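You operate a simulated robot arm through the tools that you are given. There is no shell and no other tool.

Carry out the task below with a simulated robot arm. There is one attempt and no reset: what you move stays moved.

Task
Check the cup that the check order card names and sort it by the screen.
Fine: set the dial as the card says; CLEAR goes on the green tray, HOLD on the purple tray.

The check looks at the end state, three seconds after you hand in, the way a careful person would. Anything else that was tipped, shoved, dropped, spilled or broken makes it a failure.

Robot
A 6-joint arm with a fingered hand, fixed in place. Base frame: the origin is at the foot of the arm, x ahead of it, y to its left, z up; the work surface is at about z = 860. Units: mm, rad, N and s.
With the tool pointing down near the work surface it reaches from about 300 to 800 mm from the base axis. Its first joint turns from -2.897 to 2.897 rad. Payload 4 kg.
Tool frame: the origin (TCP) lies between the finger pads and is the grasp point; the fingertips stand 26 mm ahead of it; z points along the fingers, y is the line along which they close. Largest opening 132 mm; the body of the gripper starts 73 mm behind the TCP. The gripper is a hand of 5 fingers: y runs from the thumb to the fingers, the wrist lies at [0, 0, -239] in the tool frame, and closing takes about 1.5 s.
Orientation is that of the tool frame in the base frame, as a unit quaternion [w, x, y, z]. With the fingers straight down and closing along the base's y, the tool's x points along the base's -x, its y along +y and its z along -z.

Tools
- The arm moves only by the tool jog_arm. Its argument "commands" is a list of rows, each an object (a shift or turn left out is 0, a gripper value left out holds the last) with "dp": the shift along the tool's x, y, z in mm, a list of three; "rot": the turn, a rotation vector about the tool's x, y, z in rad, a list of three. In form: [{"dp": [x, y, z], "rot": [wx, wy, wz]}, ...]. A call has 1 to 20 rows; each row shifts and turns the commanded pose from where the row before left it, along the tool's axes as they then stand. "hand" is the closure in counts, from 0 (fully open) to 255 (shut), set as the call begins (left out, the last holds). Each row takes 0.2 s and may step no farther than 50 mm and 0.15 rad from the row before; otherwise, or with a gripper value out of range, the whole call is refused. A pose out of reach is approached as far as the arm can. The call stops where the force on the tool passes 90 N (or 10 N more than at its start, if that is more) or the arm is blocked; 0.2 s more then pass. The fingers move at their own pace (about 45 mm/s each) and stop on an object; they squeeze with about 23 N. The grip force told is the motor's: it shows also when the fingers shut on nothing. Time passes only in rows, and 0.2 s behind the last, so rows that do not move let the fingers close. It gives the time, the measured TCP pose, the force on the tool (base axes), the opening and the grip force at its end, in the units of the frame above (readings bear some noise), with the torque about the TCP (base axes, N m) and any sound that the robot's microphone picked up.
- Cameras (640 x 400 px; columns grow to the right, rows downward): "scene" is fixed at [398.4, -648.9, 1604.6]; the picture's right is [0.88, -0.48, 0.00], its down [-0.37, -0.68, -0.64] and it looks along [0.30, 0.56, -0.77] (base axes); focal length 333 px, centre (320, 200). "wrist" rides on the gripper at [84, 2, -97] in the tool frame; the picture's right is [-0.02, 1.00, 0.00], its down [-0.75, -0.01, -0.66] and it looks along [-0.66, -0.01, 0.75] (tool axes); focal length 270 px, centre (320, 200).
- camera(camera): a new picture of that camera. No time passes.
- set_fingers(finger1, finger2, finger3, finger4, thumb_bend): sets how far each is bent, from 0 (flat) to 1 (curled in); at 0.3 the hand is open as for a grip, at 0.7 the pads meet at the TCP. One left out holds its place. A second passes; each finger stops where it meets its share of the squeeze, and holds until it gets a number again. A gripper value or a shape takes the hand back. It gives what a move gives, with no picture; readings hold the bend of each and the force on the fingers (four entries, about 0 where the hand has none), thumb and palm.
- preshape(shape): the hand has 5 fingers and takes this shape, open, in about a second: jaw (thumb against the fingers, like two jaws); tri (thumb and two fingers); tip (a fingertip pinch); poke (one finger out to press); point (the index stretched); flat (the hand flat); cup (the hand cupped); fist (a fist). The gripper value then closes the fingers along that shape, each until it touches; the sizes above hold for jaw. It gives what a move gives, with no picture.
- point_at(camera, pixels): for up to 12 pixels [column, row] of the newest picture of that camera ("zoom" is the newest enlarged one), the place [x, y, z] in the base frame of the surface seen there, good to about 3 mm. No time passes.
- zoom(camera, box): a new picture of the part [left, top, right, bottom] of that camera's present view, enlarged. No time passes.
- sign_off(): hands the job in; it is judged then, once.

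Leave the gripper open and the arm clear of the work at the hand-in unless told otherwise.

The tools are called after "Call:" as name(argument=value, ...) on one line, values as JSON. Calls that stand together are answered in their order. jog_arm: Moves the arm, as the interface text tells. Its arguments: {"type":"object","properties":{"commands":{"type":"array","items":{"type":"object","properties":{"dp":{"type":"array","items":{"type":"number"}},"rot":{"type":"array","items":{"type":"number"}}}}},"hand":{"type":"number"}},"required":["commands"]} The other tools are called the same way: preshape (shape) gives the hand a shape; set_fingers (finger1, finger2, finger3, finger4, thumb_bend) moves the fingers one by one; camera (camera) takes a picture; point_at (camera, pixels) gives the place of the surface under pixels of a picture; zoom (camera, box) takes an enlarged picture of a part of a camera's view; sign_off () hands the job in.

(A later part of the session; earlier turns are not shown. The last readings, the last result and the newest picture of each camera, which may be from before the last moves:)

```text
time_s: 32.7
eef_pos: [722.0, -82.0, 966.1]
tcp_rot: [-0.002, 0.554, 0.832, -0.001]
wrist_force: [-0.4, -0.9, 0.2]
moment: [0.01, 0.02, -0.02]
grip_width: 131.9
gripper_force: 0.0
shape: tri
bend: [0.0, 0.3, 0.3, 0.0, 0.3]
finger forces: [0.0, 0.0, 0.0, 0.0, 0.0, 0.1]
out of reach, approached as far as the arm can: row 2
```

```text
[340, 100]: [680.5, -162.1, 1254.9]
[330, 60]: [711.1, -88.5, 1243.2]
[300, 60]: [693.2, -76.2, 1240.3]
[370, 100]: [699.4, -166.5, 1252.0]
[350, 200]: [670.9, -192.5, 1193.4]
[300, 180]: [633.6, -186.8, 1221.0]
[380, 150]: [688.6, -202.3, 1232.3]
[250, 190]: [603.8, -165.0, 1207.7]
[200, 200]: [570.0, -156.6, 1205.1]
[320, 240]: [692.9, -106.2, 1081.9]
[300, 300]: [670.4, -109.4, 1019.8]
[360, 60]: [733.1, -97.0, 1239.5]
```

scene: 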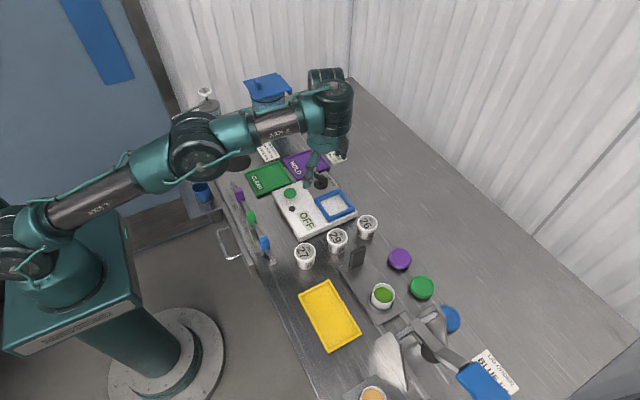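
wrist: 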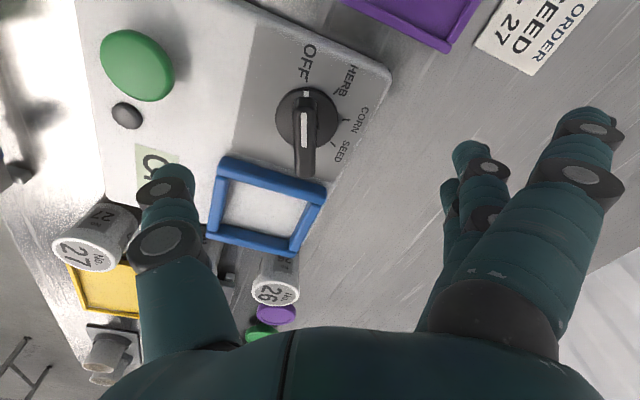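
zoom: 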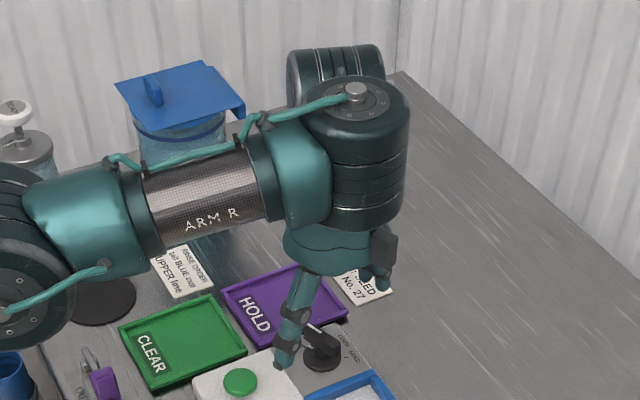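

The forearm is exactly horizontal here: a wrist singularity where the hand swings sideways around the forearm-end block (block centre ≈(690,-165), hand at (722,-82)). At the start the hand hung outward of that block. I'll turn the hand clockwise by 0.6 rad while pushing slightly inward and watch whether this offset swings back.

Call:
jog_arm(commands=[{"rot": [0, 0, 0.15]}, {"rot": [0, 0, 0.15]}, {"rot": [0, 0, 0.15]}, {"rot": [0, 0, 0.15]}, {"dp": [0, 0, 0]}])

Call:
zoom(camera="scene", box=[240, 50, 400, 200])

Call:
point_at(camera="zoom", pixels=[[355, 92], [330, 60], [300, 60], [385, 100], [320, 100], [355, 110], [250, 190], [200, 200], [320, 240]])

```text
time_s: 33.9
eef_pos: [721.4, -82.8, 967.0]
tcp_rot: [0.0, 0.776, 0.631, -0.001]
wrist_force: [0.0, 0.2, 0.8]
moment: [-0.02, 0.0, 0.03]
grip_width: 131.8
gripper_force: 0.0
shape: tri
bend: [0.0, 0.3, 0.3, 0.0, 0.3]
finger forces: [0.0, 0.1, 0.1, 0.0, 0.0, 0.0]
```

```text
2.67 times, centred on (320, 125) of scene
```

zoom: 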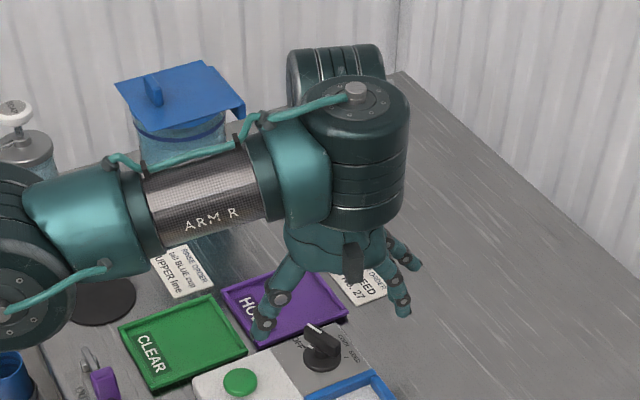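

```text
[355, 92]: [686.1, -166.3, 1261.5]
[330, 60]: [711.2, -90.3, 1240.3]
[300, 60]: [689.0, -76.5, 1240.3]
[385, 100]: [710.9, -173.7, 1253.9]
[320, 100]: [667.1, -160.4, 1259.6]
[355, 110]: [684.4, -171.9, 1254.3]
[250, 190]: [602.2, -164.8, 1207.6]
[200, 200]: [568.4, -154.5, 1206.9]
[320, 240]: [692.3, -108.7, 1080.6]
```

Rotating only turned the last joint; the block pair kept its sideways arrangement. To get back to the start arrangement (hand outward of the block) I'll use a tilt-and-precess manoeuvre high above the work: first rise to about (700,-80,1050) and turn so tool x points at azimuth ≈67° (block→hand direction).

Call:
jog_arm(commands=[{"dp": [0, 0, -42]}, {"dp": [0, 0, -41]}, {"dp": [-1.6, -21.5, 0]}, {"rot": [0, 0, 0.0975]}, {"rot": [0, 0, 0.0975]}, {"dp": [0, 0, 0]}])

Call:
zoom(camera="scene", box=[200, 20, 400, 200])

```text
time_s: 35.3
eef_pos: [700.4, -79.6, 1050.1]
tcp_rot: [0.0, 0.834, 0.552, 0.0]
wrist_force: [-0.7, 0.3, 0.7]
moment: [0.03, 0.0, 0.0]
grip_width: 131.9
gripper_force: 0.0
shape: tri
bend: [0.0, 0.3, 0.3, 0.0, 0.3]
finger forces: [0.1, 0.0, 0.1, 0.1, 0.0, 0.0]
```

```text
2.22 times, centred on (300, 110) of scene
```

zoom: 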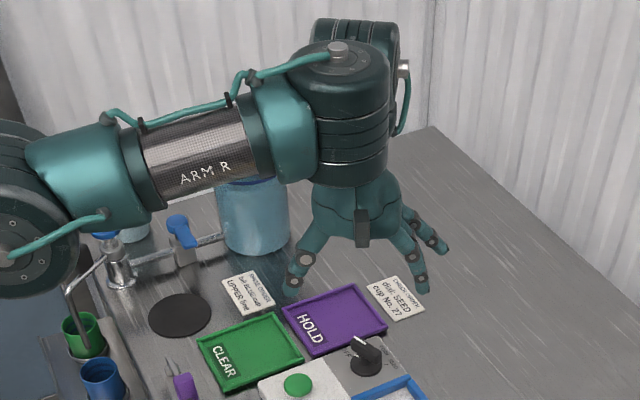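

I'll measure block 1's top cap (337,50) and block 2's top (355,25) and the cap on its right (403,70), plus forearm points.

Call:
point_at(camera="zoom", pixels=[[337, 47], [355, 25], [330, 25], [390, 40], [403, 68], [335, 65], [200, 150], [240, 130], [160, 155], [10, 250], [340, 130]])

```text
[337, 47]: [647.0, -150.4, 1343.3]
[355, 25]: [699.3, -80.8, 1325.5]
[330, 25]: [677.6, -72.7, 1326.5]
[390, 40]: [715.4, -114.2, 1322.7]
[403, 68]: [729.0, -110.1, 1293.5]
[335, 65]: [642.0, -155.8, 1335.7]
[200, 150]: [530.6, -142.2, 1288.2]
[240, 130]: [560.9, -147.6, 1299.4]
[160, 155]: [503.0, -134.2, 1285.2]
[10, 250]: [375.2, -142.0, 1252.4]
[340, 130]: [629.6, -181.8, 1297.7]
```

The hand hangs off the block toward azimuth ≈55–60°. Tilt test: lean the tool toward tool +x (rotation +about tool y) by 0.36 rad in three rows.

Call:
jog_arm(commands=[{"rot": [0, 0.12, 0]}, {"rot": [0, 0.12, 0]}, {"rot": [0, 0.12, 0]}, {"dp": [0, 0, 0]}])

Call:
zoom(camera="scene", box=[200, 20, 400, 200])

```text
time_s: 36.3
eef_pos: [700.7, -80.4, 1050.8]
tcp_rot: [-0.099, 0.819, 0.545, 0.15]
wrist_force: [0.2, 0.6, -0.1]
moment: [0.02, 0.04, 0.01]
grip_width: 131.9
gripper_force: 0.1
shape: tri
bend: [0.0, 0.3, 0.3, 0.0, 0.3]
finger forces: [0.0, 0.0, 0.0, 0.0, 0.0, 0.1]
```

```text
2.22 times, centred on (300, 110) of scene
```

zoom: 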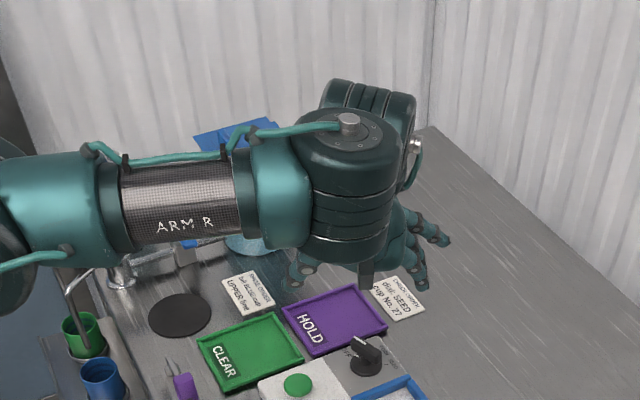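

The tilt worked without limits. Now precess the tilt around the vertical by -80° (10 rows), keeping the TCP fixed, so the tool leans radially outward.

Call:
jog_arm(commands=[{"rot": [-0.0493, 0, 0.131]}, {"rot": [-0.0493, 0, 0.131]}, {"rot": [-0.0493, 0, 0.131]}, {"rot": [-0.0493, 0, 0.131]}, {"rot": [-0.0493, 0, 0.131]}, {"dp": [0, 0, 0]}])

Call:
zoom(camera="scene", box=[160, 0, 400, 200])

```text
time_s: 37.7
eef_pos: [699.0, -79.7, 1048.0]
tcp_rot: [-0.041, 0.957, 0.229, 0.173]
wrist_force: [-0.3, -0.5, -0.6]
moment: [0.0, -0.03, 0.0]
grip_width: 131.8
gripper_force: 0.0
shape: tri
bend: [0.0, 0.3, 0.3, 0.0, 0.3]
finger forces: [0.0, 0.0, 0.0, 0.0, 0.0, 0.1]
```

```text
2.00 times, centred on (280, 100) of scene
```

zoom: 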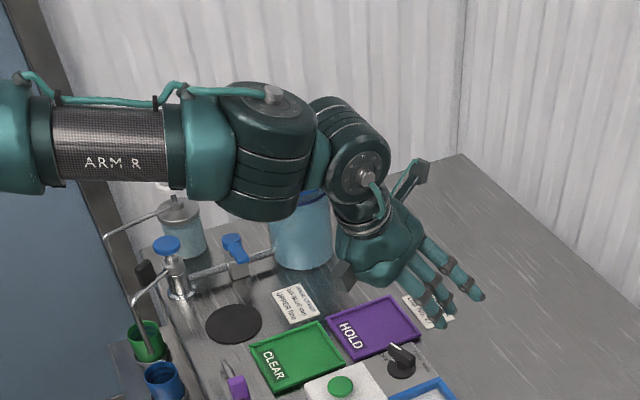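

The hand block is swinging outward as hoped. Five more precession rows.

Call:
jog_arm(commands=[{"rot": [-0.0493, 0, 0.131]}, {"rot": [-0.0493, 0, 0.131]}, {"rot": [-0.0493, 0, 0.131]}, {"rot": [-0.0493, 0, 0.131]}, {"rot": [-0.0493, 0, 0.131]}, {"dp": [0, 0, 0]}])

Call:
zoom(camera="scene", box=[160, 0, 400, 200])

```text
time_s: 39.1
eef_pos: [701.1, -78.9, 1049.3]
tcp_rot: [0.02, 0.977, -0.113, 0.178]
wrist_force: [0.0, 0.0, -0.2]
moment: [0.02, 0.03, -0.02]
grip_width: 132.1
gripper_force: 0.0
shape: tri
bend: [0.0, 0.3, 0.3, 0.0, 0.3]
finger forces: [0.0, 0.0, 0.0, 0.0, 0.0, 0.0]
```

```text
2.00 times, centred on (280, 100) of scene
```

zoom: 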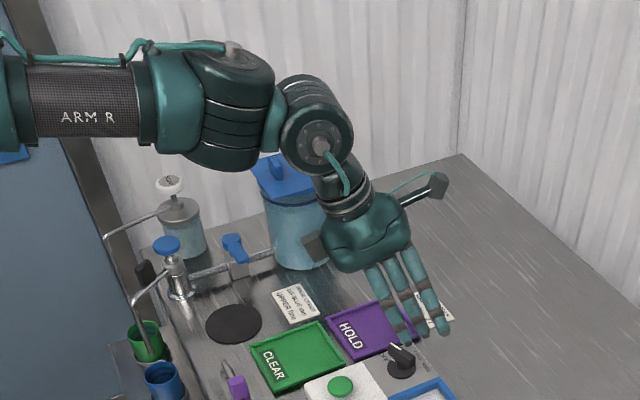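

Now the wrist has the start arrangement. Untilt: -0.36 about tool y in three rows.

Call:
jog_arm(commands=[{"rot": [0, -0.12, 0]}, {"rot": [0, -0.12, 0]}, {"rot": [0, -0.12, 0]}, {"dp": [0, 0, 0]}])

Call:
zoom(camera="scene", box=[100, 0, 400, 200])

```text
time_s: 40.1
eef_pos: [700.7, -78.8, 1049.1]
tcp_rot: [0.0, 0.994, -0.113, -0.001]
wrist_force: [-0.7, 0.5, -0.4]
moment: [-0.01, 0.0, 0.01]
grip_width: 132.0
gripper_force: 0.1
shape: tri
bend: [0.0, 0.3, 0.3, 0.0, 0.3]
finger forces: [0.0, 0.0, 0.1, 0.1, 0.0, 0.0]
```

```text
2.00 times, centred on (250, 100) of scene
```

zoom: 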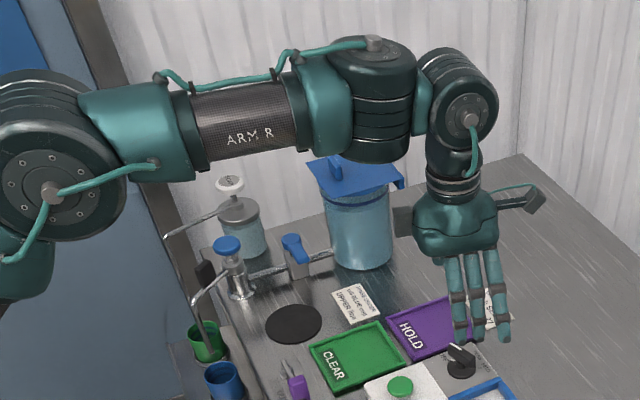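

Wrist restored to the start arrangement at az -13°. Now move over the knob and descend to z≈945 with the hand open as a reach test.

Call:
jog_arm(commands=[{"dp": [11.4, -0.9, 0]}, {"dp": [0, 0, 35]}, {"dp": [0, 0, 35]}, {"dp": [0, 0, 34]}, {"dp": [0, 0, 0]}])

Call:
camera(camera="wrist")

Call:
zoom(camera="scene", box=[260, 130, 372, 230])

```text
time_s: 41.3
eef_pos: [712.4, -80.5, 948.2]
tcp_rot: [-0.001, 0.993, -0.115, -0.001]
wrist_force: [0.1, -0.1, 0.5]
moment: [0.0, 0.02, 0.0]
grip_width: 132.0
gripper_force: 0.1
shape: tri
bend: [0.0, 0.3, 0.3, 0.0, 0.3]
finger forces: [0.1, 0.0, 0.0, 0.1, 0.0, 0.0]
```

```text
taken
```

wrist: 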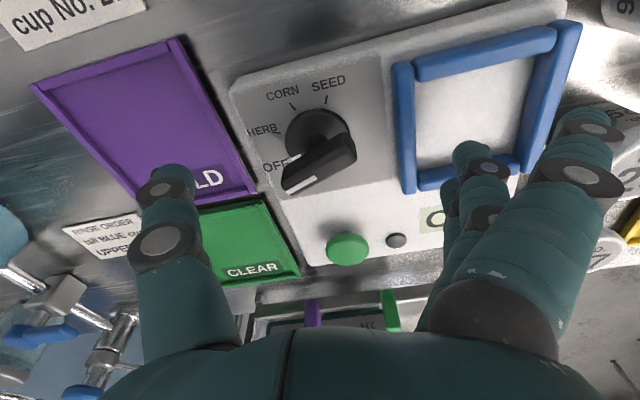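

```text
4.00 times, centred on (316, 180) of scene
```

zoom: 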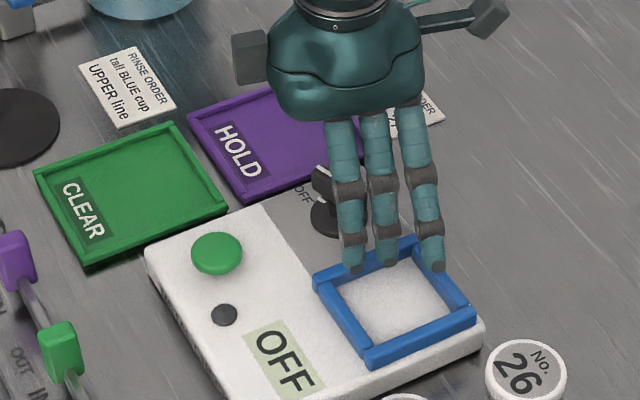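

Reachable now. Dry-run the turn low: first +0.26 (past SEED angle), then back to the handle's OFF angle (17 rows × -0.144).

Call:
jog_arm(commands=[{"rot": [0, 0, 0.13]}, {"rot": [0, 0, 0.13]}, {"rot": [0, 0, -0.144]}, {"rot": [0, 0, -0.144]}, {"rot": [0, 0, -0.144]}, {"rot": [0, 0, -0.144]}, {"rot": [0, 0, -0.144]}, {"rot": [0, 0, -0.144]}, {"rot": [0, 0, -0.144]}, {"rot": [0, 0, -0.144]}, {"rot": [0, 0, -0.144]}, {"rot": [0, 0, -0.144]}, {"rot": [0, 0, -0.144]}, {"rot": [0, 0, -0.144]}, {"rot": [0, 0, -0.144]}, {"rot": [0, 0, -0.144]}, {"rot": [0, 0, -0.144]}, {"rot": [0, 0, -0.144]}, {"rot": [0, 0, -0.144]}, {"dp": [0, 0, 0]}])

Call:
camera(camera="wrist")

Call:
zoom(camera="scene", box=[260, 130, 372, 230])

```text
time_s: 45.5
eef_pos: [712.1, -80.8, 945.3]
tcp_rot: [-0.001, 0.556, 0.831, 0.0]
wrist_force: [-0.6, 0.3, -0.4]
moment: [-0.03, 0.01, 0.03]
grip_width: 132.0
gripper_force: 0.1
shape: tri
bend: [0.0, 0.3, 0.3, 0.0, 0.3]
finger forces: [0.1, 0.1, 0.0, 0.1, 0.0, 0.0]
```

```text
taken
```

wrist: 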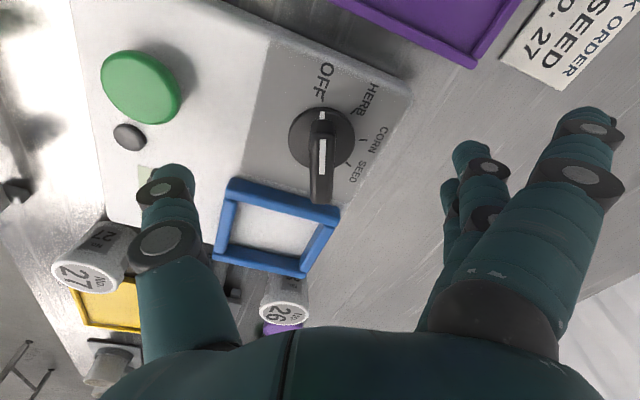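

```text
4.00 times, centred on (316, 180) of scene
```

zoom: 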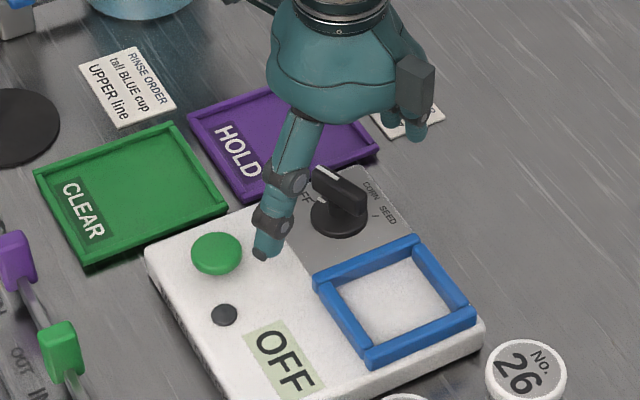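

The full turn is free at this height; the handle is aligned and centred in the view. I'll lower 12 mm (tips at ≈907) and close the three fingers on the handle.

Call:
jog_arm(commands=[{"dp": [0, 0, 6]}, {"dp": [0, 0, 6]}, {"dp": [0, 0, 0]}])

Call:
jog_arm(commands=[{"dp": [0, 0, 0]}, {"dp": [0, 0, 0]}, {"dp": [0, 0, 0]}, {"dp": [0, 0, 0]}, {"dp": [0, 0, 0]}, {"dp": [0, 0, 0]}, {"dp": [0, 0, 0]}, {"dp": [0, 0, 0]}], hand=255)

Call:
camera(camera="wrist")

Call:
zoom(camera="scene", box=[260, 130, 372, 230])

```text
time_s: 46.3
eef_pos: [713.0, -81.2, 934.3]
tcp_rot: [0.0, 0.557, 0.831, 0.001]
wrist_force: [0.5, -0.1, 0.3]
moment: [-0.02, -0.02, 0.01]
grip_width: 132.0
gripper_force: 0.1
shape: tri
bend: [0.0, 0.3, 0.3, 0.0, 0.3]
finger forces: [0.1, 0.0, 0.0, 0.0, 0.0, 0.0]
```

```text
time_s: 48.1
eef_pos: [712.2, -80.2, 932.5]
tcp_rot: [0.0, 0.557, 0.83, 0.0]
wrist_force: [1.1, -0.1, -1.9]
moment: [-0.03, -0.04, 0.03]
grip_width: 8.1
gripper_force: 23.1
shape: tri
bend: [0.19, 0.71, 0.71, 0.19, 0.7]
finger forces: [0.0, 10.4, 10.3, 0.1, 19.7, 0.0]
```

```text
taken
```

wrist: 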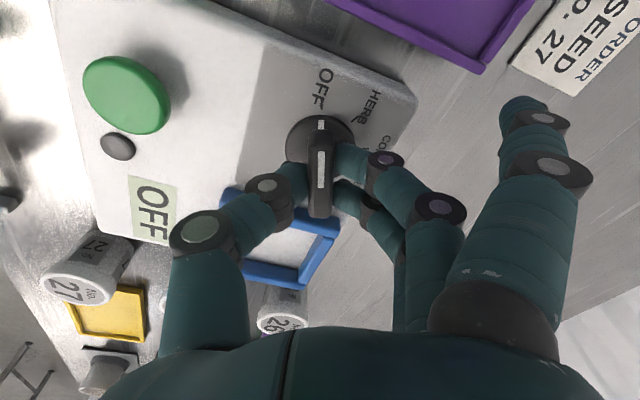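

```text
4.00 times, centred on (316, 180) of scene
```

zoom: 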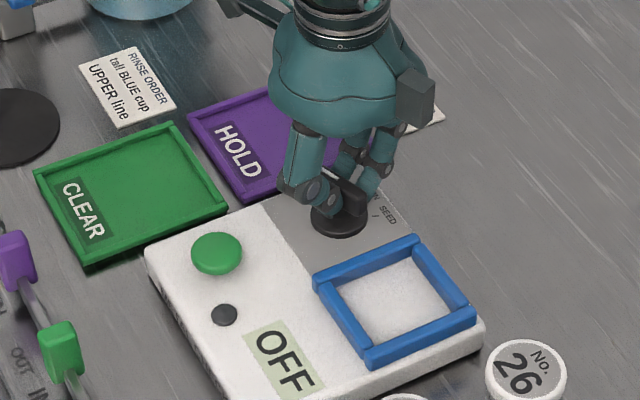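

The handle is held (width 8 mm, balanced forces). Start turning clockwise: 4 rows × 0.12, then check forces.

Call:
jog_arm(commands=[{"rot": [0, 0, 0.12]}, {"rot": [0, 0, 0.12]}, {"rot": [0, 0, 0.12]}, {"rot": [0, 0, 0.12]}, {"dp": [0, 0, 0]}])

Call:
camera(camera="wrist")

Call:
zoom(camera="scene", box=[260, 130, 372, 230])

```text
time_s: 49.3
eef_pos: [711.8, -82.3, 933.5]
tcp_rot: [-0.001, 0.739, 0.674, 0.0]
wrist_force: [-1.1, 1.6, -4.8]
moment: [0.02, 0.0, -0.04]
grip_width: 7.8
gripper_force: 23.2
shape: tri
bend: [0.26, 0.71, 0.71, 0.26, 0.7]
finger forces: [0.0, 9.9, 10.2, 0.1, 22.1, 0.0]
```

```text
taken
```

wrist: 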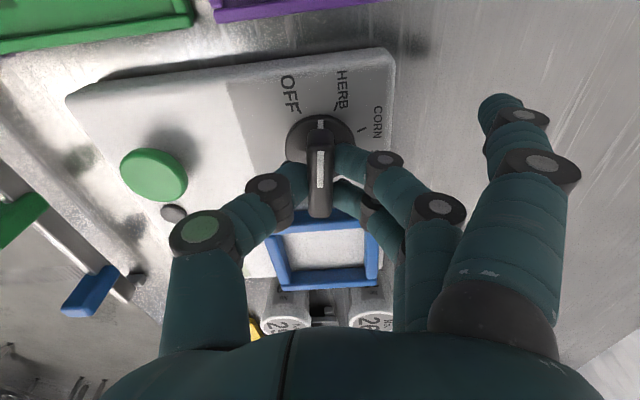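

```text
4.00 times, centred on (316, 180) of scene
```

zoom: 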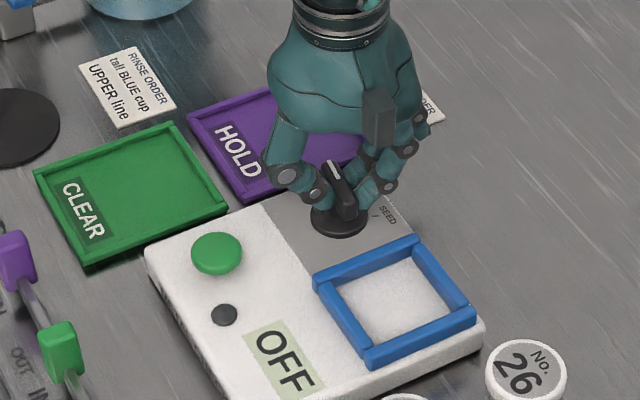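

The knob turns with the hand (now az 84.7°). Continue with 13 rows × 0.144 to reach -22.5°.

Call:
jog_arm(commands=[{"rot": [0, 0, 0.144]}, {"rot": [0, 0, 0.144]}, {"rot": [0, 0, 0.144]}, {"rot": [0, 0, 0.144]}, {"rot": [0, 0, 0.144]}, {"rot": [0, 0, 0.144]}, {"rot": [0, 0, 0.144]}, {"dp": [0, 0, 0]}])

Call:
camera(camera="wrist")

Call:
zoom(camera="scene", box=[260, 130, 372, 230])

```text
time_s: 51.1
eef_pos: [711.9, -81.0, 934.2]
tcp_rot: [0.0, 0.973, 0.232, -0.001]
wrist_force: [-15.9, -0.8, -3.5]
moment: [-0.03, 0.25, 0.06]
grip_width: 7.7
gripper_force: 22.7
shape: tri
bend: [0.26, 0.71, 0.71, 0.26, 0.7]
finger forces: [0.1, 9.2, 9.3, 0.0, 25.2, 0.0]
```

```text
taken
```

wrist: 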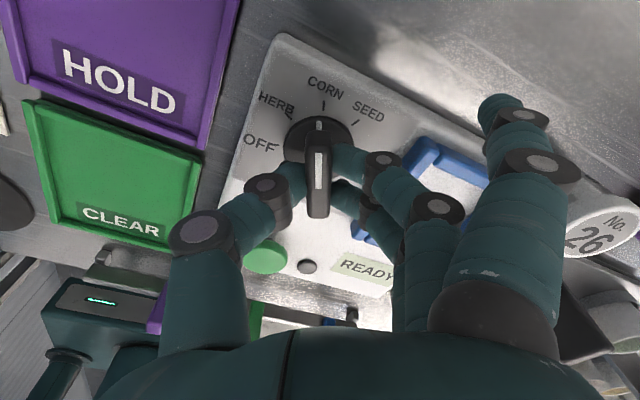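

```text
4.00 times, centred on (316, 180) of scene
```

zoom: 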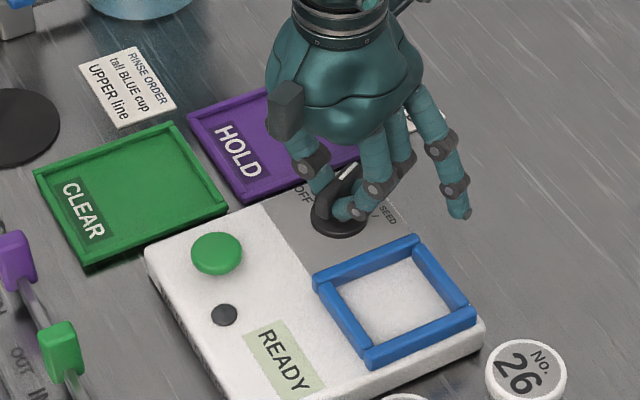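

The screen now reads READY and the dial is about at CORN. A 16 N side force in -x shows a slight centre offset, so I'll shift 1 mm in -x while turning the remaining 0.86 rad.

Call:
jog_arm(commands=[{"dp": [-0.9, -0.45, 0], "rot": [0, 0, 0.1435]}, {"rot": [0, 0, 0.1435]}, {"rot": [0, 0, 0.1435]}, {"dp": [0, 0, 0]}])

Call:
camera(camera="wrist")

```text
time_s: 52.1
eef_pos: [711.5, -80.0, 934.5]
tcp_rot: [-0.001, 1.0, 0.02, 0.0]
wrist_force: [-7.9, 7.0, -2.2]
moment: [0.08, 0.13, 0.03]
grip_width: 7.7
gripper_force: 23.6
shape: tri
bend: [0.26, 0.71, 0.71, 0.26, 0.7]
finger forces: [0.0, 9.2, 9.5, 0.1, 25.7, 0.1]
```

```text
taken
```

wrist: 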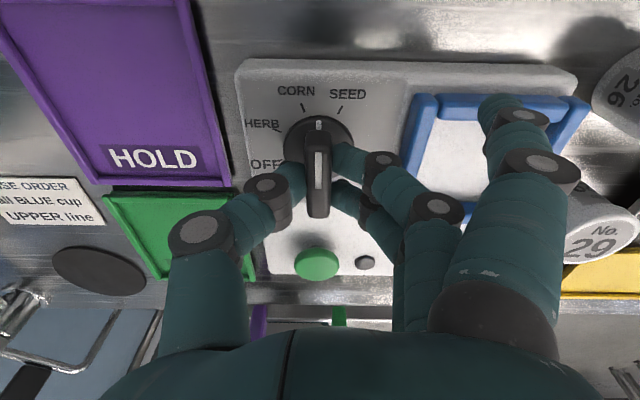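

The pointer lies midway between CORN and SEED. Three more rows × 0.144.

Call:
jog_arm(commands=[{"rot": [0, 0, 0.144]}, {"rot": [0, 0, 0.144]}, {"rot": [0, 0, 0.144]}, {"dp": [0, 0, 0]}])

Call:
zoom(camera="wrist", box=[256, 70, 384, 230])

Call:
zoom(camera="scene", box=[260, 130, 372, 230])

```text
time_s: 53.1
eef_pos: [710.1, -81.0, 934.5]
tcp_rot: [-0.001, 0.981, -0.194, -0.001]
wrist_force: [-9.3, 12.9, -1.5]
moment: [0.18, 0.13, 0.01]
grip_width: 7.9
gripper_force: 23.3
shape: tri
bend: [0.26, 0.71, 0.71, 0.26, 0.7]
finger forces: [0.0, 9.0, 9.1, 0.0, 26.2, 0.0]
```

```text
2.50 times, centred on (320, 150) of wrist
```

zoom: 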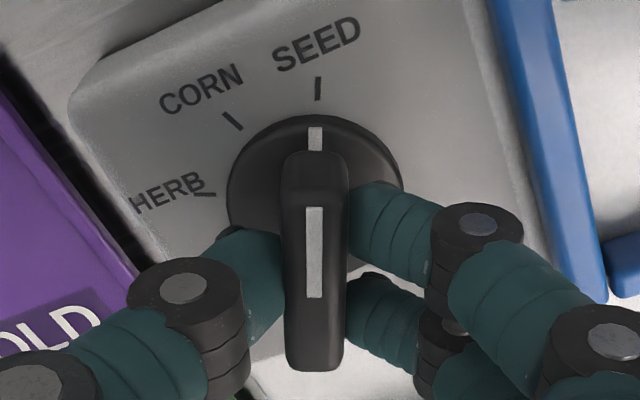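

```text
4.00 times, centred on (316, 180) of scene
```

zoom: 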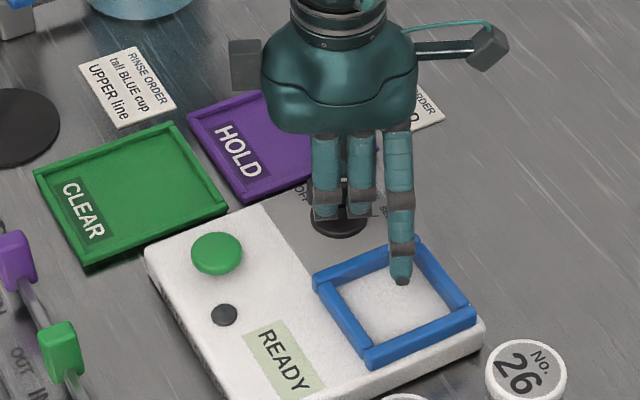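

The disk mark and handle line up with the SEED tick, and the screen shows READY. I'll open the fingers partly (hand 160) without moving, then rise.

Call:
jog_arm(commands=[{"dp": [0, 0, 0]}, {"dp": [0, 0, 0]}, {"dp": [0, 0, 0]}, {"dp": [0, 0, 0]}], hand=160)

Call:
jog_arm(commands=[{"dp": [0, 0, -10]}, {"dp": [0, 0, -25]}, {"dp": [0, 0, -40]}, {"dp": [0, 0, -40]}, {"dp": [0, 0, 0]}])

Call:
camera(camera="scene")

Call:
camera(camera="wrist")

```text
time_s: 54.1
eef_pos: [712.0, -80.4, 932.8]
tcp_rot: [-0.002, 0.981, -0.194, 0.0]
wrist_force: [0.1, 1.5, -0.5]
moment: [0.02, -0.01, 0.02]
grip_width: 48.5
gripper_force: 0.1
shape: tri
bend: [0.0, 0.74, 0.74, 0.0, 0.7]
finger forces: [0.0, 0.1, 0.0, 0.0, 0.1, 0.0]
```

```text
time_s: 55.3
eef_pos: [708.9, -83.5, 1048.8]
tcp_rot: [-0.001, 0.981, -0.195, -0.001]
wrist_force: [0.6, -0.1, 0.0]
moment: [0.02, -0.02, 0.01]
grip_width: 48.7
gripper_force: 0.0
shape: tri
bend: [0.0, 0.74, 0.74, 0.0, 0.7]
finger forces: [0.0, 0.1, 0.0, 0.0, 0.1, 0.1]
```

```text
taken
```

scene: 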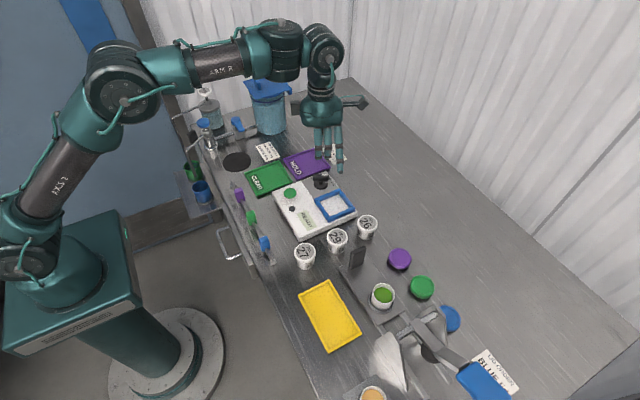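

```text
taken
```

wrist: 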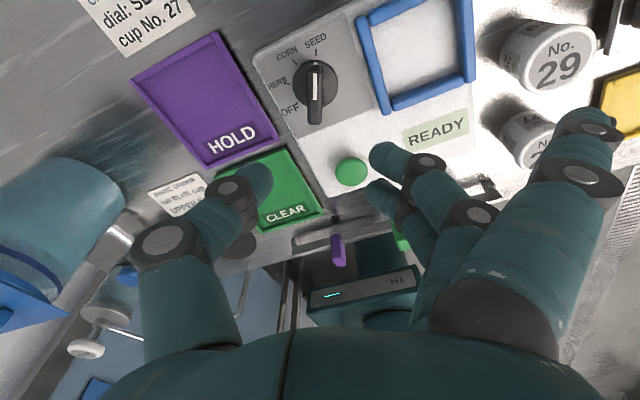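

The hand is clear, screen READY. I'll zoom on the dial to confirm it points at SEED, and on the screen.

Call:
zoom(camera="scene", box=[280, 165, 360, 235])

Call:
zoom(camera="wrist", box=[250, 20, 400, 150])

```text
5.71 times, centred on (320, 200) of scene
```

zoom: 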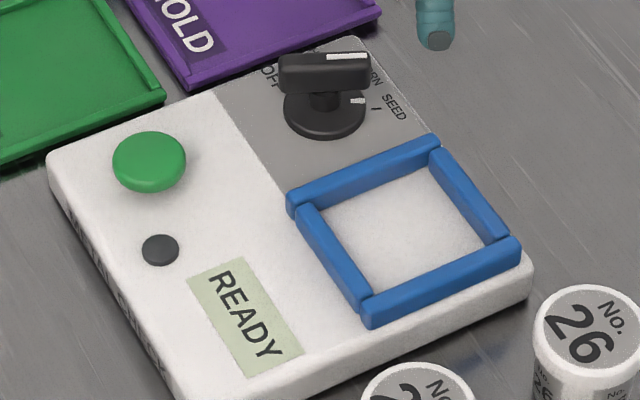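

```text
3.08 times, centred on (325, 85) of wrist
```

zoom: 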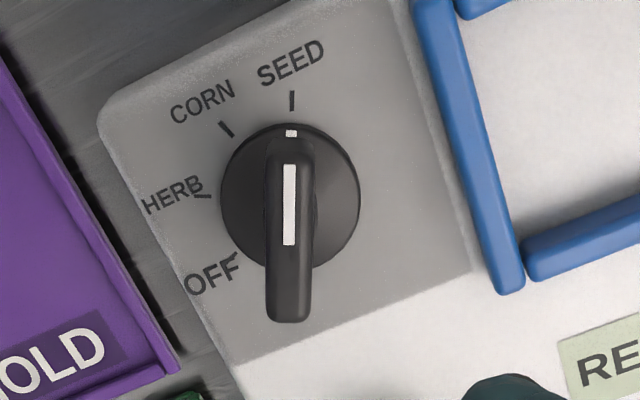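

Dial is at SEED and the tester is READY. Next: cup 27. I'll turn the hand to azimuth 0 (thumb toward +y, fingers toward -y), go above the cup at ≈(562,-266) at this height, with the fingers opened to about 90 mm.

Call:
jog_arm(commands=[{"rot": [0, 0, -0.131]}, {"rot": [0, 0, -0.131]}, {"rot": [0, 0, -0.131]}, {"dp": [-29.4, 36.5, 0]}, {"dp": [-29.4, 36.5, 0]}, {"dp": [-29.4, 36.5, 0]}, {"dp": [-29.4, 36.5, 0]}, {"dp": [-29.4, 36.5, 0]}, {"dp": [0, 0, 0]}], hand=80)

Call:
camera(camera="wrist")

Call:
camera(camera="scene")

```text
time_s: 57.3
eef_pos: [565.1, -265.0, 1049.2]
tcp_rot: [-0.001, 1.0, 0.002, -0.001]
wrist_force: [-0.6, 0.6, -0.4]
moment: [-0.02, 0.01, -0.01]
grip_width: 90.3
gripper_force: 0.1
shape: tri
bend: [0.0, 0.68, 0.68, 0.0, 0.64]
finger forces: [0.0, 0.0, 0.1, 0.0, 0.0, 0.0]
```

```text
taken
```

wrist: 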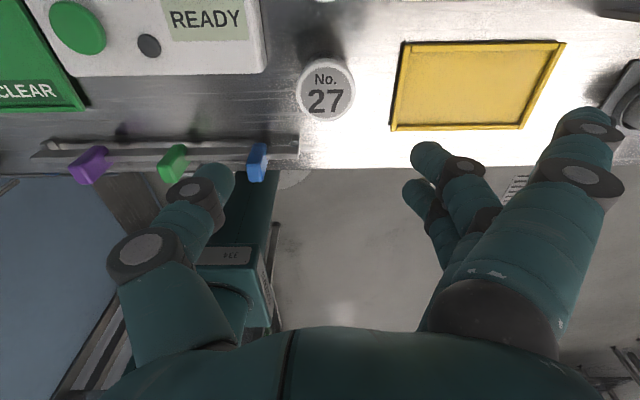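

```text
taken
```

scene: 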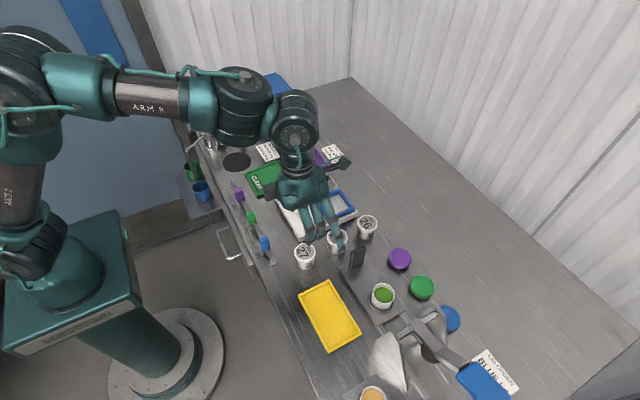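

Cup 27 is right below at (326,90). I'll measure its lid rim and the surroundings (yellow tray rim, device edge).

Call:
zoom(camera="wrist", box=[270, 40, 390, 140])

Call:
point_at(camera="wrist", pixels=[[326, 88], [298, 88], [352, 88], [326, 61], [326, 112], [403, 41], [392, 130], [522, 128], [563, 43], [265, 72], [250, 10], [258, 160]])

```text
4.00 times, centred on (330, 90) of wrist
```

zoom: 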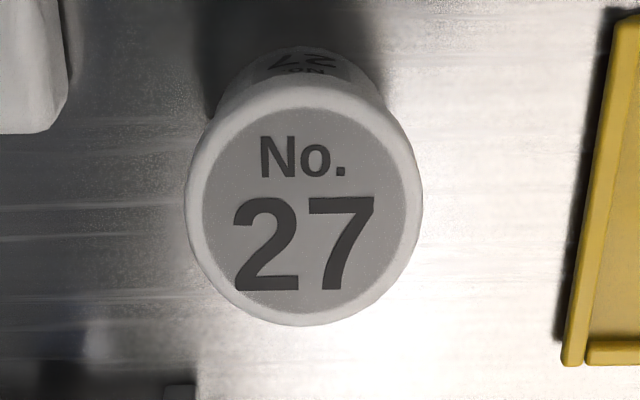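

```text
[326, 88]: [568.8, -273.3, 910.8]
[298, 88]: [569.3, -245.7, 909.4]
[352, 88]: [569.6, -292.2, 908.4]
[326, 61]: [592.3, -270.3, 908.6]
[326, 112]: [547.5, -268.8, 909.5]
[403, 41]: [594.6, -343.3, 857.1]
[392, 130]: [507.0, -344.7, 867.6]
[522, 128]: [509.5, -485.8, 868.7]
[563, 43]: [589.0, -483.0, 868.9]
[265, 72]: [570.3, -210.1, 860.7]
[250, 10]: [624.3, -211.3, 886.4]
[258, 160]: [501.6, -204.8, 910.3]
```

Cup 27's lid centre is about (566,-269.5), diameter 51, top z≈910. Shift (+0.9,-4.5) and descend to z≈955 first, then check.

Call:
jog_arm(commands=[{"dp": [0.9, 4.5, 0]}, {"dp": [0, 0, 32]}, {"dp": [0, 0, 32]}, {"dp": [0, 0, 30]}, {"dp": [0, 0, 0]}])

Call:
camera(camera="wrist")

Call:
zoom(camera="scene", box=[250, 180, 410, 300])

```text
time_s: 58.5
eef_pos: [563.9, -268.3, 955.2]
tcp_rot: [-0.001, 1.0, 0.001, 0.0]
wrist_force: [-0.2, 0.7, -0.2]
moment: [0.04, 0.03, -0.01]
grip_width: 90.4
gripper_force: 0.1
shape: tri
bend: [0.0, 0.68, 0.68, 0.0, 0.64]
finger forces: [0.1, 0.0, 0.0, 0.0, 0.0, 0.1]
```

```text
taken
```

wrist: 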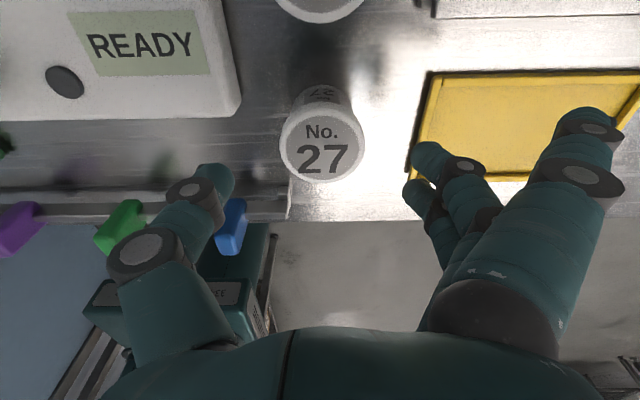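

```text
3.33 times, centred on (330, 240) of scene
```

zoom: 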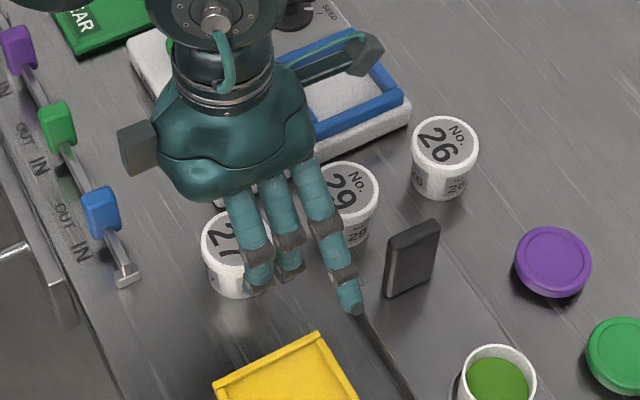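

Flat finger 1's tip shows near a black upright plate at (357,257) in the scene. I'll check the plate's place and the fingertip's.

Call:
point_at(camera="zoom", pixels=[[412, 232], [395, 250], [390, 290], [430, 270], [350, 300], [345, 285], [285, 270], [258, 280], [330, 185], [205, 240], [235, 285], [370, 340]])

Call:
zoom(camera="wrist", box=[260, 70, 380, 200])

```text
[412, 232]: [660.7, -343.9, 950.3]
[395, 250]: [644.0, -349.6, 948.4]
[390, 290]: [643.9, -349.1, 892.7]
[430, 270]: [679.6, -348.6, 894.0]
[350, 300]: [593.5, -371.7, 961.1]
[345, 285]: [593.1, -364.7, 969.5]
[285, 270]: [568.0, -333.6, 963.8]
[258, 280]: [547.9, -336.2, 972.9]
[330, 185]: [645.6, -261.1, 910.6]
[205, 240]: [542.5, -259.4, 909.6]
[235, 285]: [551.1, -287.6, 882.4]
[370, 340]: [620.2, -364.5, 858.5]
```

```text
3.08 times, centred on (320, 135) of wrist
```

zoom: 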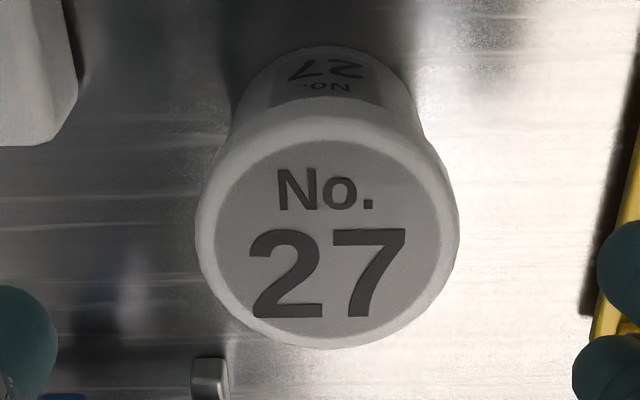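

The plate is 39 mm clear of the flat finger. The lid centre from this view is ≈(565.5,-270). Correct by (+1.6,-1.9) and descend 50 mm to z≈905.

Call:
jog_arm(commands=[{"dp": [1.6, 1.9, 0]}, {"dp": [0, 0, 20]}, {"dp": [0, 0, 20]}, {"dp": [0, 0, 10]}, {"dp": [0, 0, 0]}])

Call:
camera(camera="wrist")

Call:
zoom(camera="scene", box=[250, 180, 410, 300])

```text
time_s: 59.7
eef_pos: [566.5, -269.4, 904.8]
tcp_rot: [0.0, 1.0, 0.0, 0.0]
wrist_force: [-0.6, 0.3, 0.4]
moment: [-0.01, 0.04, 0.06]
grip_width: 90.2
gripper_force: 0.1
shape: tri
bend: [0.0, 0.68, 0.68, 0.0, 0.64]
finger forces: [0.1, 0.1, 0.0, 0.0, 0.7, 0.0]
```

```text
taken
```

wrist: 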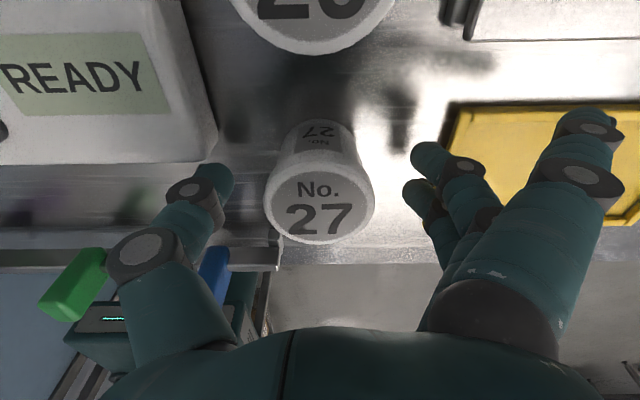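

```text
3.33 times, centred on (330, 240) of scene
```

zoom: 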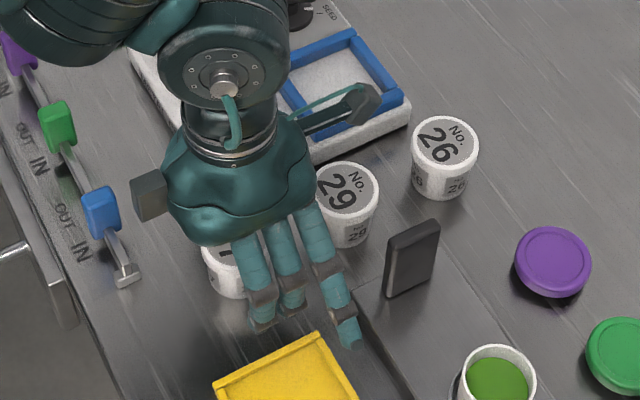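

The cup stands between thumb and fingers. Close the hand and wait.

Call:
jog_arm(commands=[{"dp": [0, 0, 0]}, {"dp": [0, 0, 0]}, {"dp": [0, 0, 0]}, {"dp": [0, 0, 0]}, {"dp": [0, 0, 0]}, {"dp": [0, 0, 0]}, {"dp": [0, 0, 0]}], hand=255)

Call:
camera(camera="wrist")

Call:
zoom(camera="scene", box=[250, 180, 410, 300])

```text
time_s: 61.3
eef_pos: [565.8, -270.3, 903.4]
tcp_rot: [-0.001, 1.0, 0.001, 0.0]
wrist_force: [-0.1, 0.3, 0.0]
moment: [0.01, 0.01, 0.02]
grip_width: 41.0
gripper_force: 22.7
shape: tri
bend: [0.26, 0.74, 0.74, 0.26, 0.7]
finger forces: [0.0, 10.3, 10.7, 0.0, 20.2, 0.0]
```

```text
taken
```

wrist: 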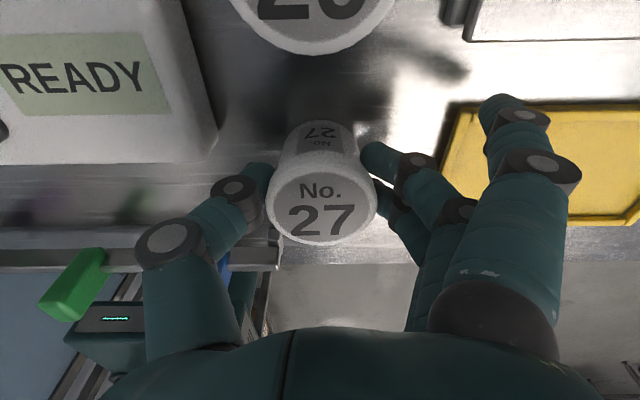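

```text
3.33 times, centred on (330, 240) of scene
```

zoom: 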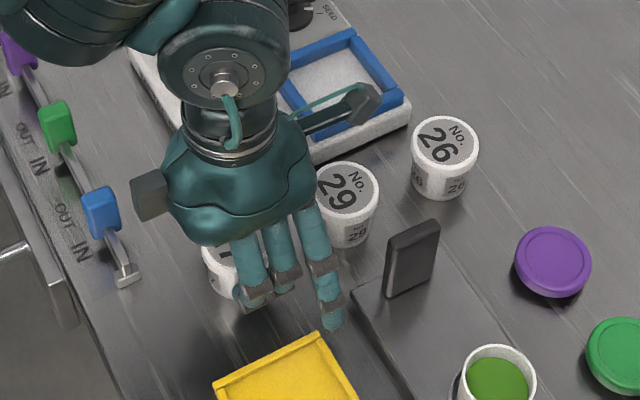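

Gripped at 41 mm width with balanced forces. Lift gently 20 mm and check, then further.

Call:
jog_arm(commands=[{"dp": [0, 0, -5]}, {"dp": [0, 0, -10]}, {"dp": [0, 0, -15]}, {"dp": [0, 0, 0]}])

Call:
camera(camera="wrist")

Call:
zoom(camera="scene", box=[250, 180, 410, 300])

```text
time_s: 62.3
eef_pos: [566.3, -271.0, 935.1]
tcp_rot: [-0.001, 1.0, 0.001, -0.001]
wrist_force: [0.2, 0.4, -0.1]
moment: [-0.01, 0.0, 0.0]
grip_width: 41.1
gripper_force: 23.4
shape: tri
bend: [0.26, 0.74, 0.74, 0.26, 0.7]
finger forces: [0.0, 10.4, 10.6, 0.0, 20.2, 0.0]
```

```text
taken
```

wrist: 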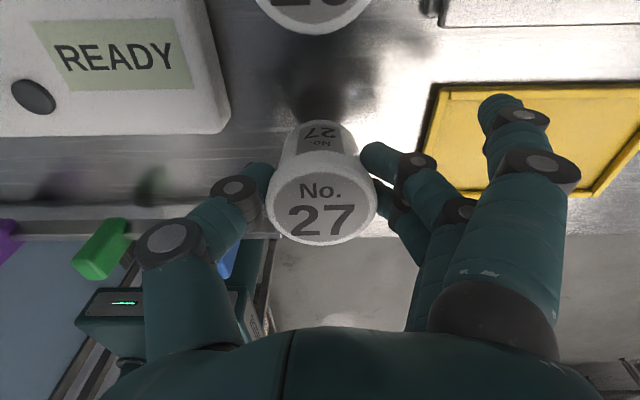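

```text
3.33 times, centred on (330, 240) of scene
```

zoom: 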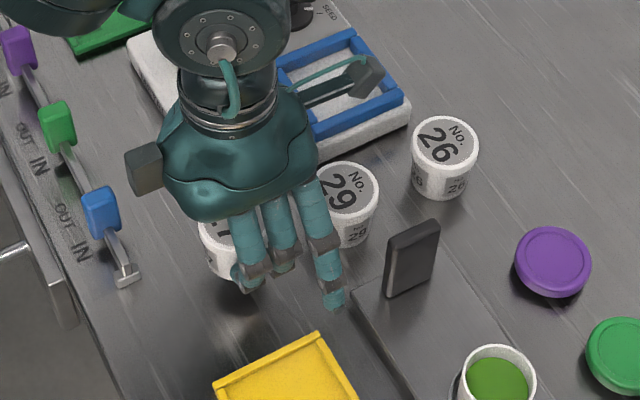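

The cup came up with the hand. Rise to z≈1010, turn the hand to azimuth 90 (fingers toward +x), and carry it over the pad near (705,-168).

Call:
jog_arm(commands=[{"dp": [0, 0, -25]}, {"dp": [0, 0, -25]}, {"dp": [0, 0, -25]}, {"rot": [0, 0, -0.1428]}, {"rot": [0, 0, -0.1428]}, {"rot": [0, 0, -0.1428]}, {"rot": [0, 0, -0.1428]}, {"rot": [0, 0, -0.1428]}, {"rot": [0, 0, -0.1428]}, {"rot": [0, 0, -0.1428]}, {"rot": [0, 0, -0.1428]}, {"rot": [0, 0, -0.1428]}, {"rot": [0, 0, -0.1428]}, {"rot": [0, 0, -0.1428]}, {"dp": [25.75, 34.75, 0]}, {"dp": [25.75, 34.75, 0]}, {"dp": [25.75, 34.75, 0]}, {"dp": [25.75, 34.75, 0]}, {"dp": [0, 0, 0]}])

Call:
camera(camera="wrist")

Call:
camera(camera="scene")

```text
time_s: 66.3
eef_pos: [704.9, -166.6, 1010.5]
tcp_rot: [-0.001, 0.707, 0.707, 0.001]
wrist_force: [0.2, -0.4, -0.3]
moment: [-0.01, 0.0, 0.01]
grip_width: 40.9
gripper_force: 23.2
shape: tri
bend: [0.26, 0.74, 0.74, 0.26, 0.7]
finger forces: [0.0, 10.6, 10.9, 0.1, 20.2, 0.0]
```

```text
taken
```

wrist: 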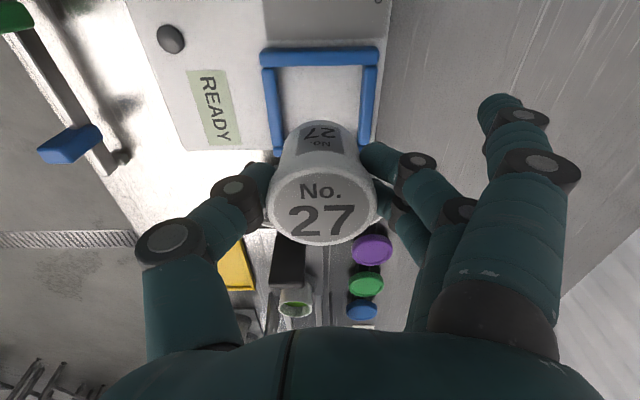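

```text
taken
```

scene: 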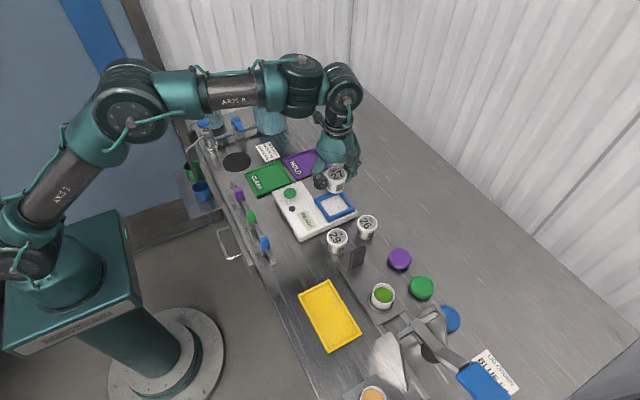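

Cup 27 is held above the pad. I'll measure the frame from the scene and wrist views to centre the cup over the pad.

Call:
zoom(camera="scene", box=[296, 150, 376, 230])

Call:
point_at(camera="wrist", pixels=[[262, 50], [377, 48], [275, 68], [363, 66], [276, 145], [361, 142], [284, 148], [374, 142], [320, 57], [269, 105], [369, 105]])

```text
5.00 times, centred on (336, 190) of scene
```

zoom: 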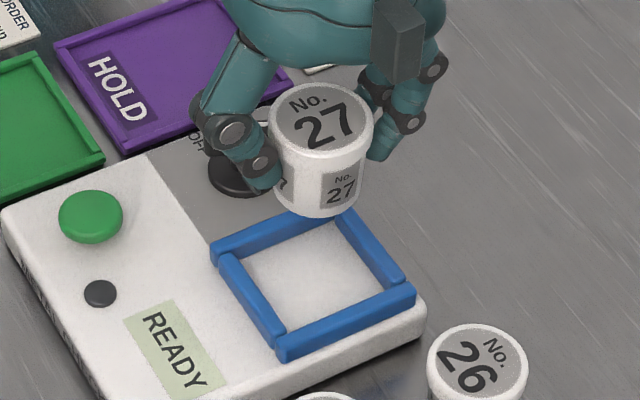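

```text
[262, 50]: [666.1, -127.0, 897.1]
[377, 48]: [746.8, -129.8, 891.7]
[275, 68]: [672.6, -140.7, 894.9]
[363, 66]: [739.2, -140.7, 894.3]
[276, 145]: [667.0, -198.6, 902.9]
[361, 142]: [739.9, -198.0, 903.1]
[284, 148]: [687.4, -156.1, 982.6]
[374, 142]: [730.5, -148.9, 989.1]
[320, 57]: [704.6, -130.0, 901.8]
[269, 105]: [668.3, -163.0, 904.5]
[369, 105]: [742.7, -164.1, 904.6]
```

Side rails are centred at x≈668 and 743 (mid 705.5). Measure the near and far rails in the scene zoom.

Call:
point_at(camera="zoom", pixels=[[345, 318], [280, 234], [250, 298], [370, 248], [300, 330], [395, 298], [310, 280], [300, 320], [265, 262], [385, 282], [290, 260]])

```text
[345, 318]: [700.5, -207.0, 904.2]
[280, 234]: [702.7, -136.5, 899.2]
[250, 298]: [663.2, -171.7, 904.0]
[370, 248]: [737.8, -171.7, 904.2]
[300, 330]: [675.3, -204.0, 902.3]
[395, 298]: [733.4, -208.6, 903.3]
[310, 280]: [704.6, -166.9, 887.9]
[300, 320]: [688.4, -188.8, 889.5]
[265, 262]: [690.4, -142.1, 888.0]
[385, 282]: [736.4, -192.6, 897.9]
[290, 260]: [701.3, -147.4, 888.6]
```

Pad centre ≈(705,-168), rail tops z≈904.5. I'll check how low the fingertips are relative to the cup bottom (z of thumb tip, finger tip, cup bottom).

Call:
point_at(camera="zoom", pixels=[[270, 185], [265, 189], [378, 157], [374, 154], [320, 213], [320, 210], [290, 205], [350, 205], [320, 118], [272, 120], [372, 118], [322, 150]])

Call:
zoom(camera="scene", box=[312, 158, 352, 198])

```text
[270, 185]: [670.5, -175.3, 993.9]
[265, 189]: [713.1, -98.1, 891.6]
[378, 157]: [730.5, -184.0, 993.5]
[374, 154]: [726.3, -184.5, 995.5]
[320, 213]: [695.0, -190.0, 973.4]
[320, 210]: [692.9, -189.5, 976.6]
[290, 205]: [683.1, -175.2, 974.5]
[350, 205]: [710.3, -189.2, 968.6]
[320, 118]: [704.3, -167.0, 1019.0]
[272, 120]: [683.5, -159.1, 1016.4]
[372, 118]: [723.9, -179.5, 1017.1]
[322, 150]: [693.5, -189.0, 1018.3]
```

```text
10.00 times, centred on (332, 178) of scene
```

zoom: 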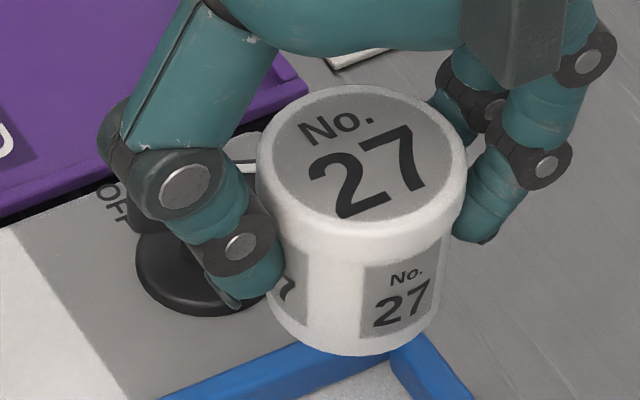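

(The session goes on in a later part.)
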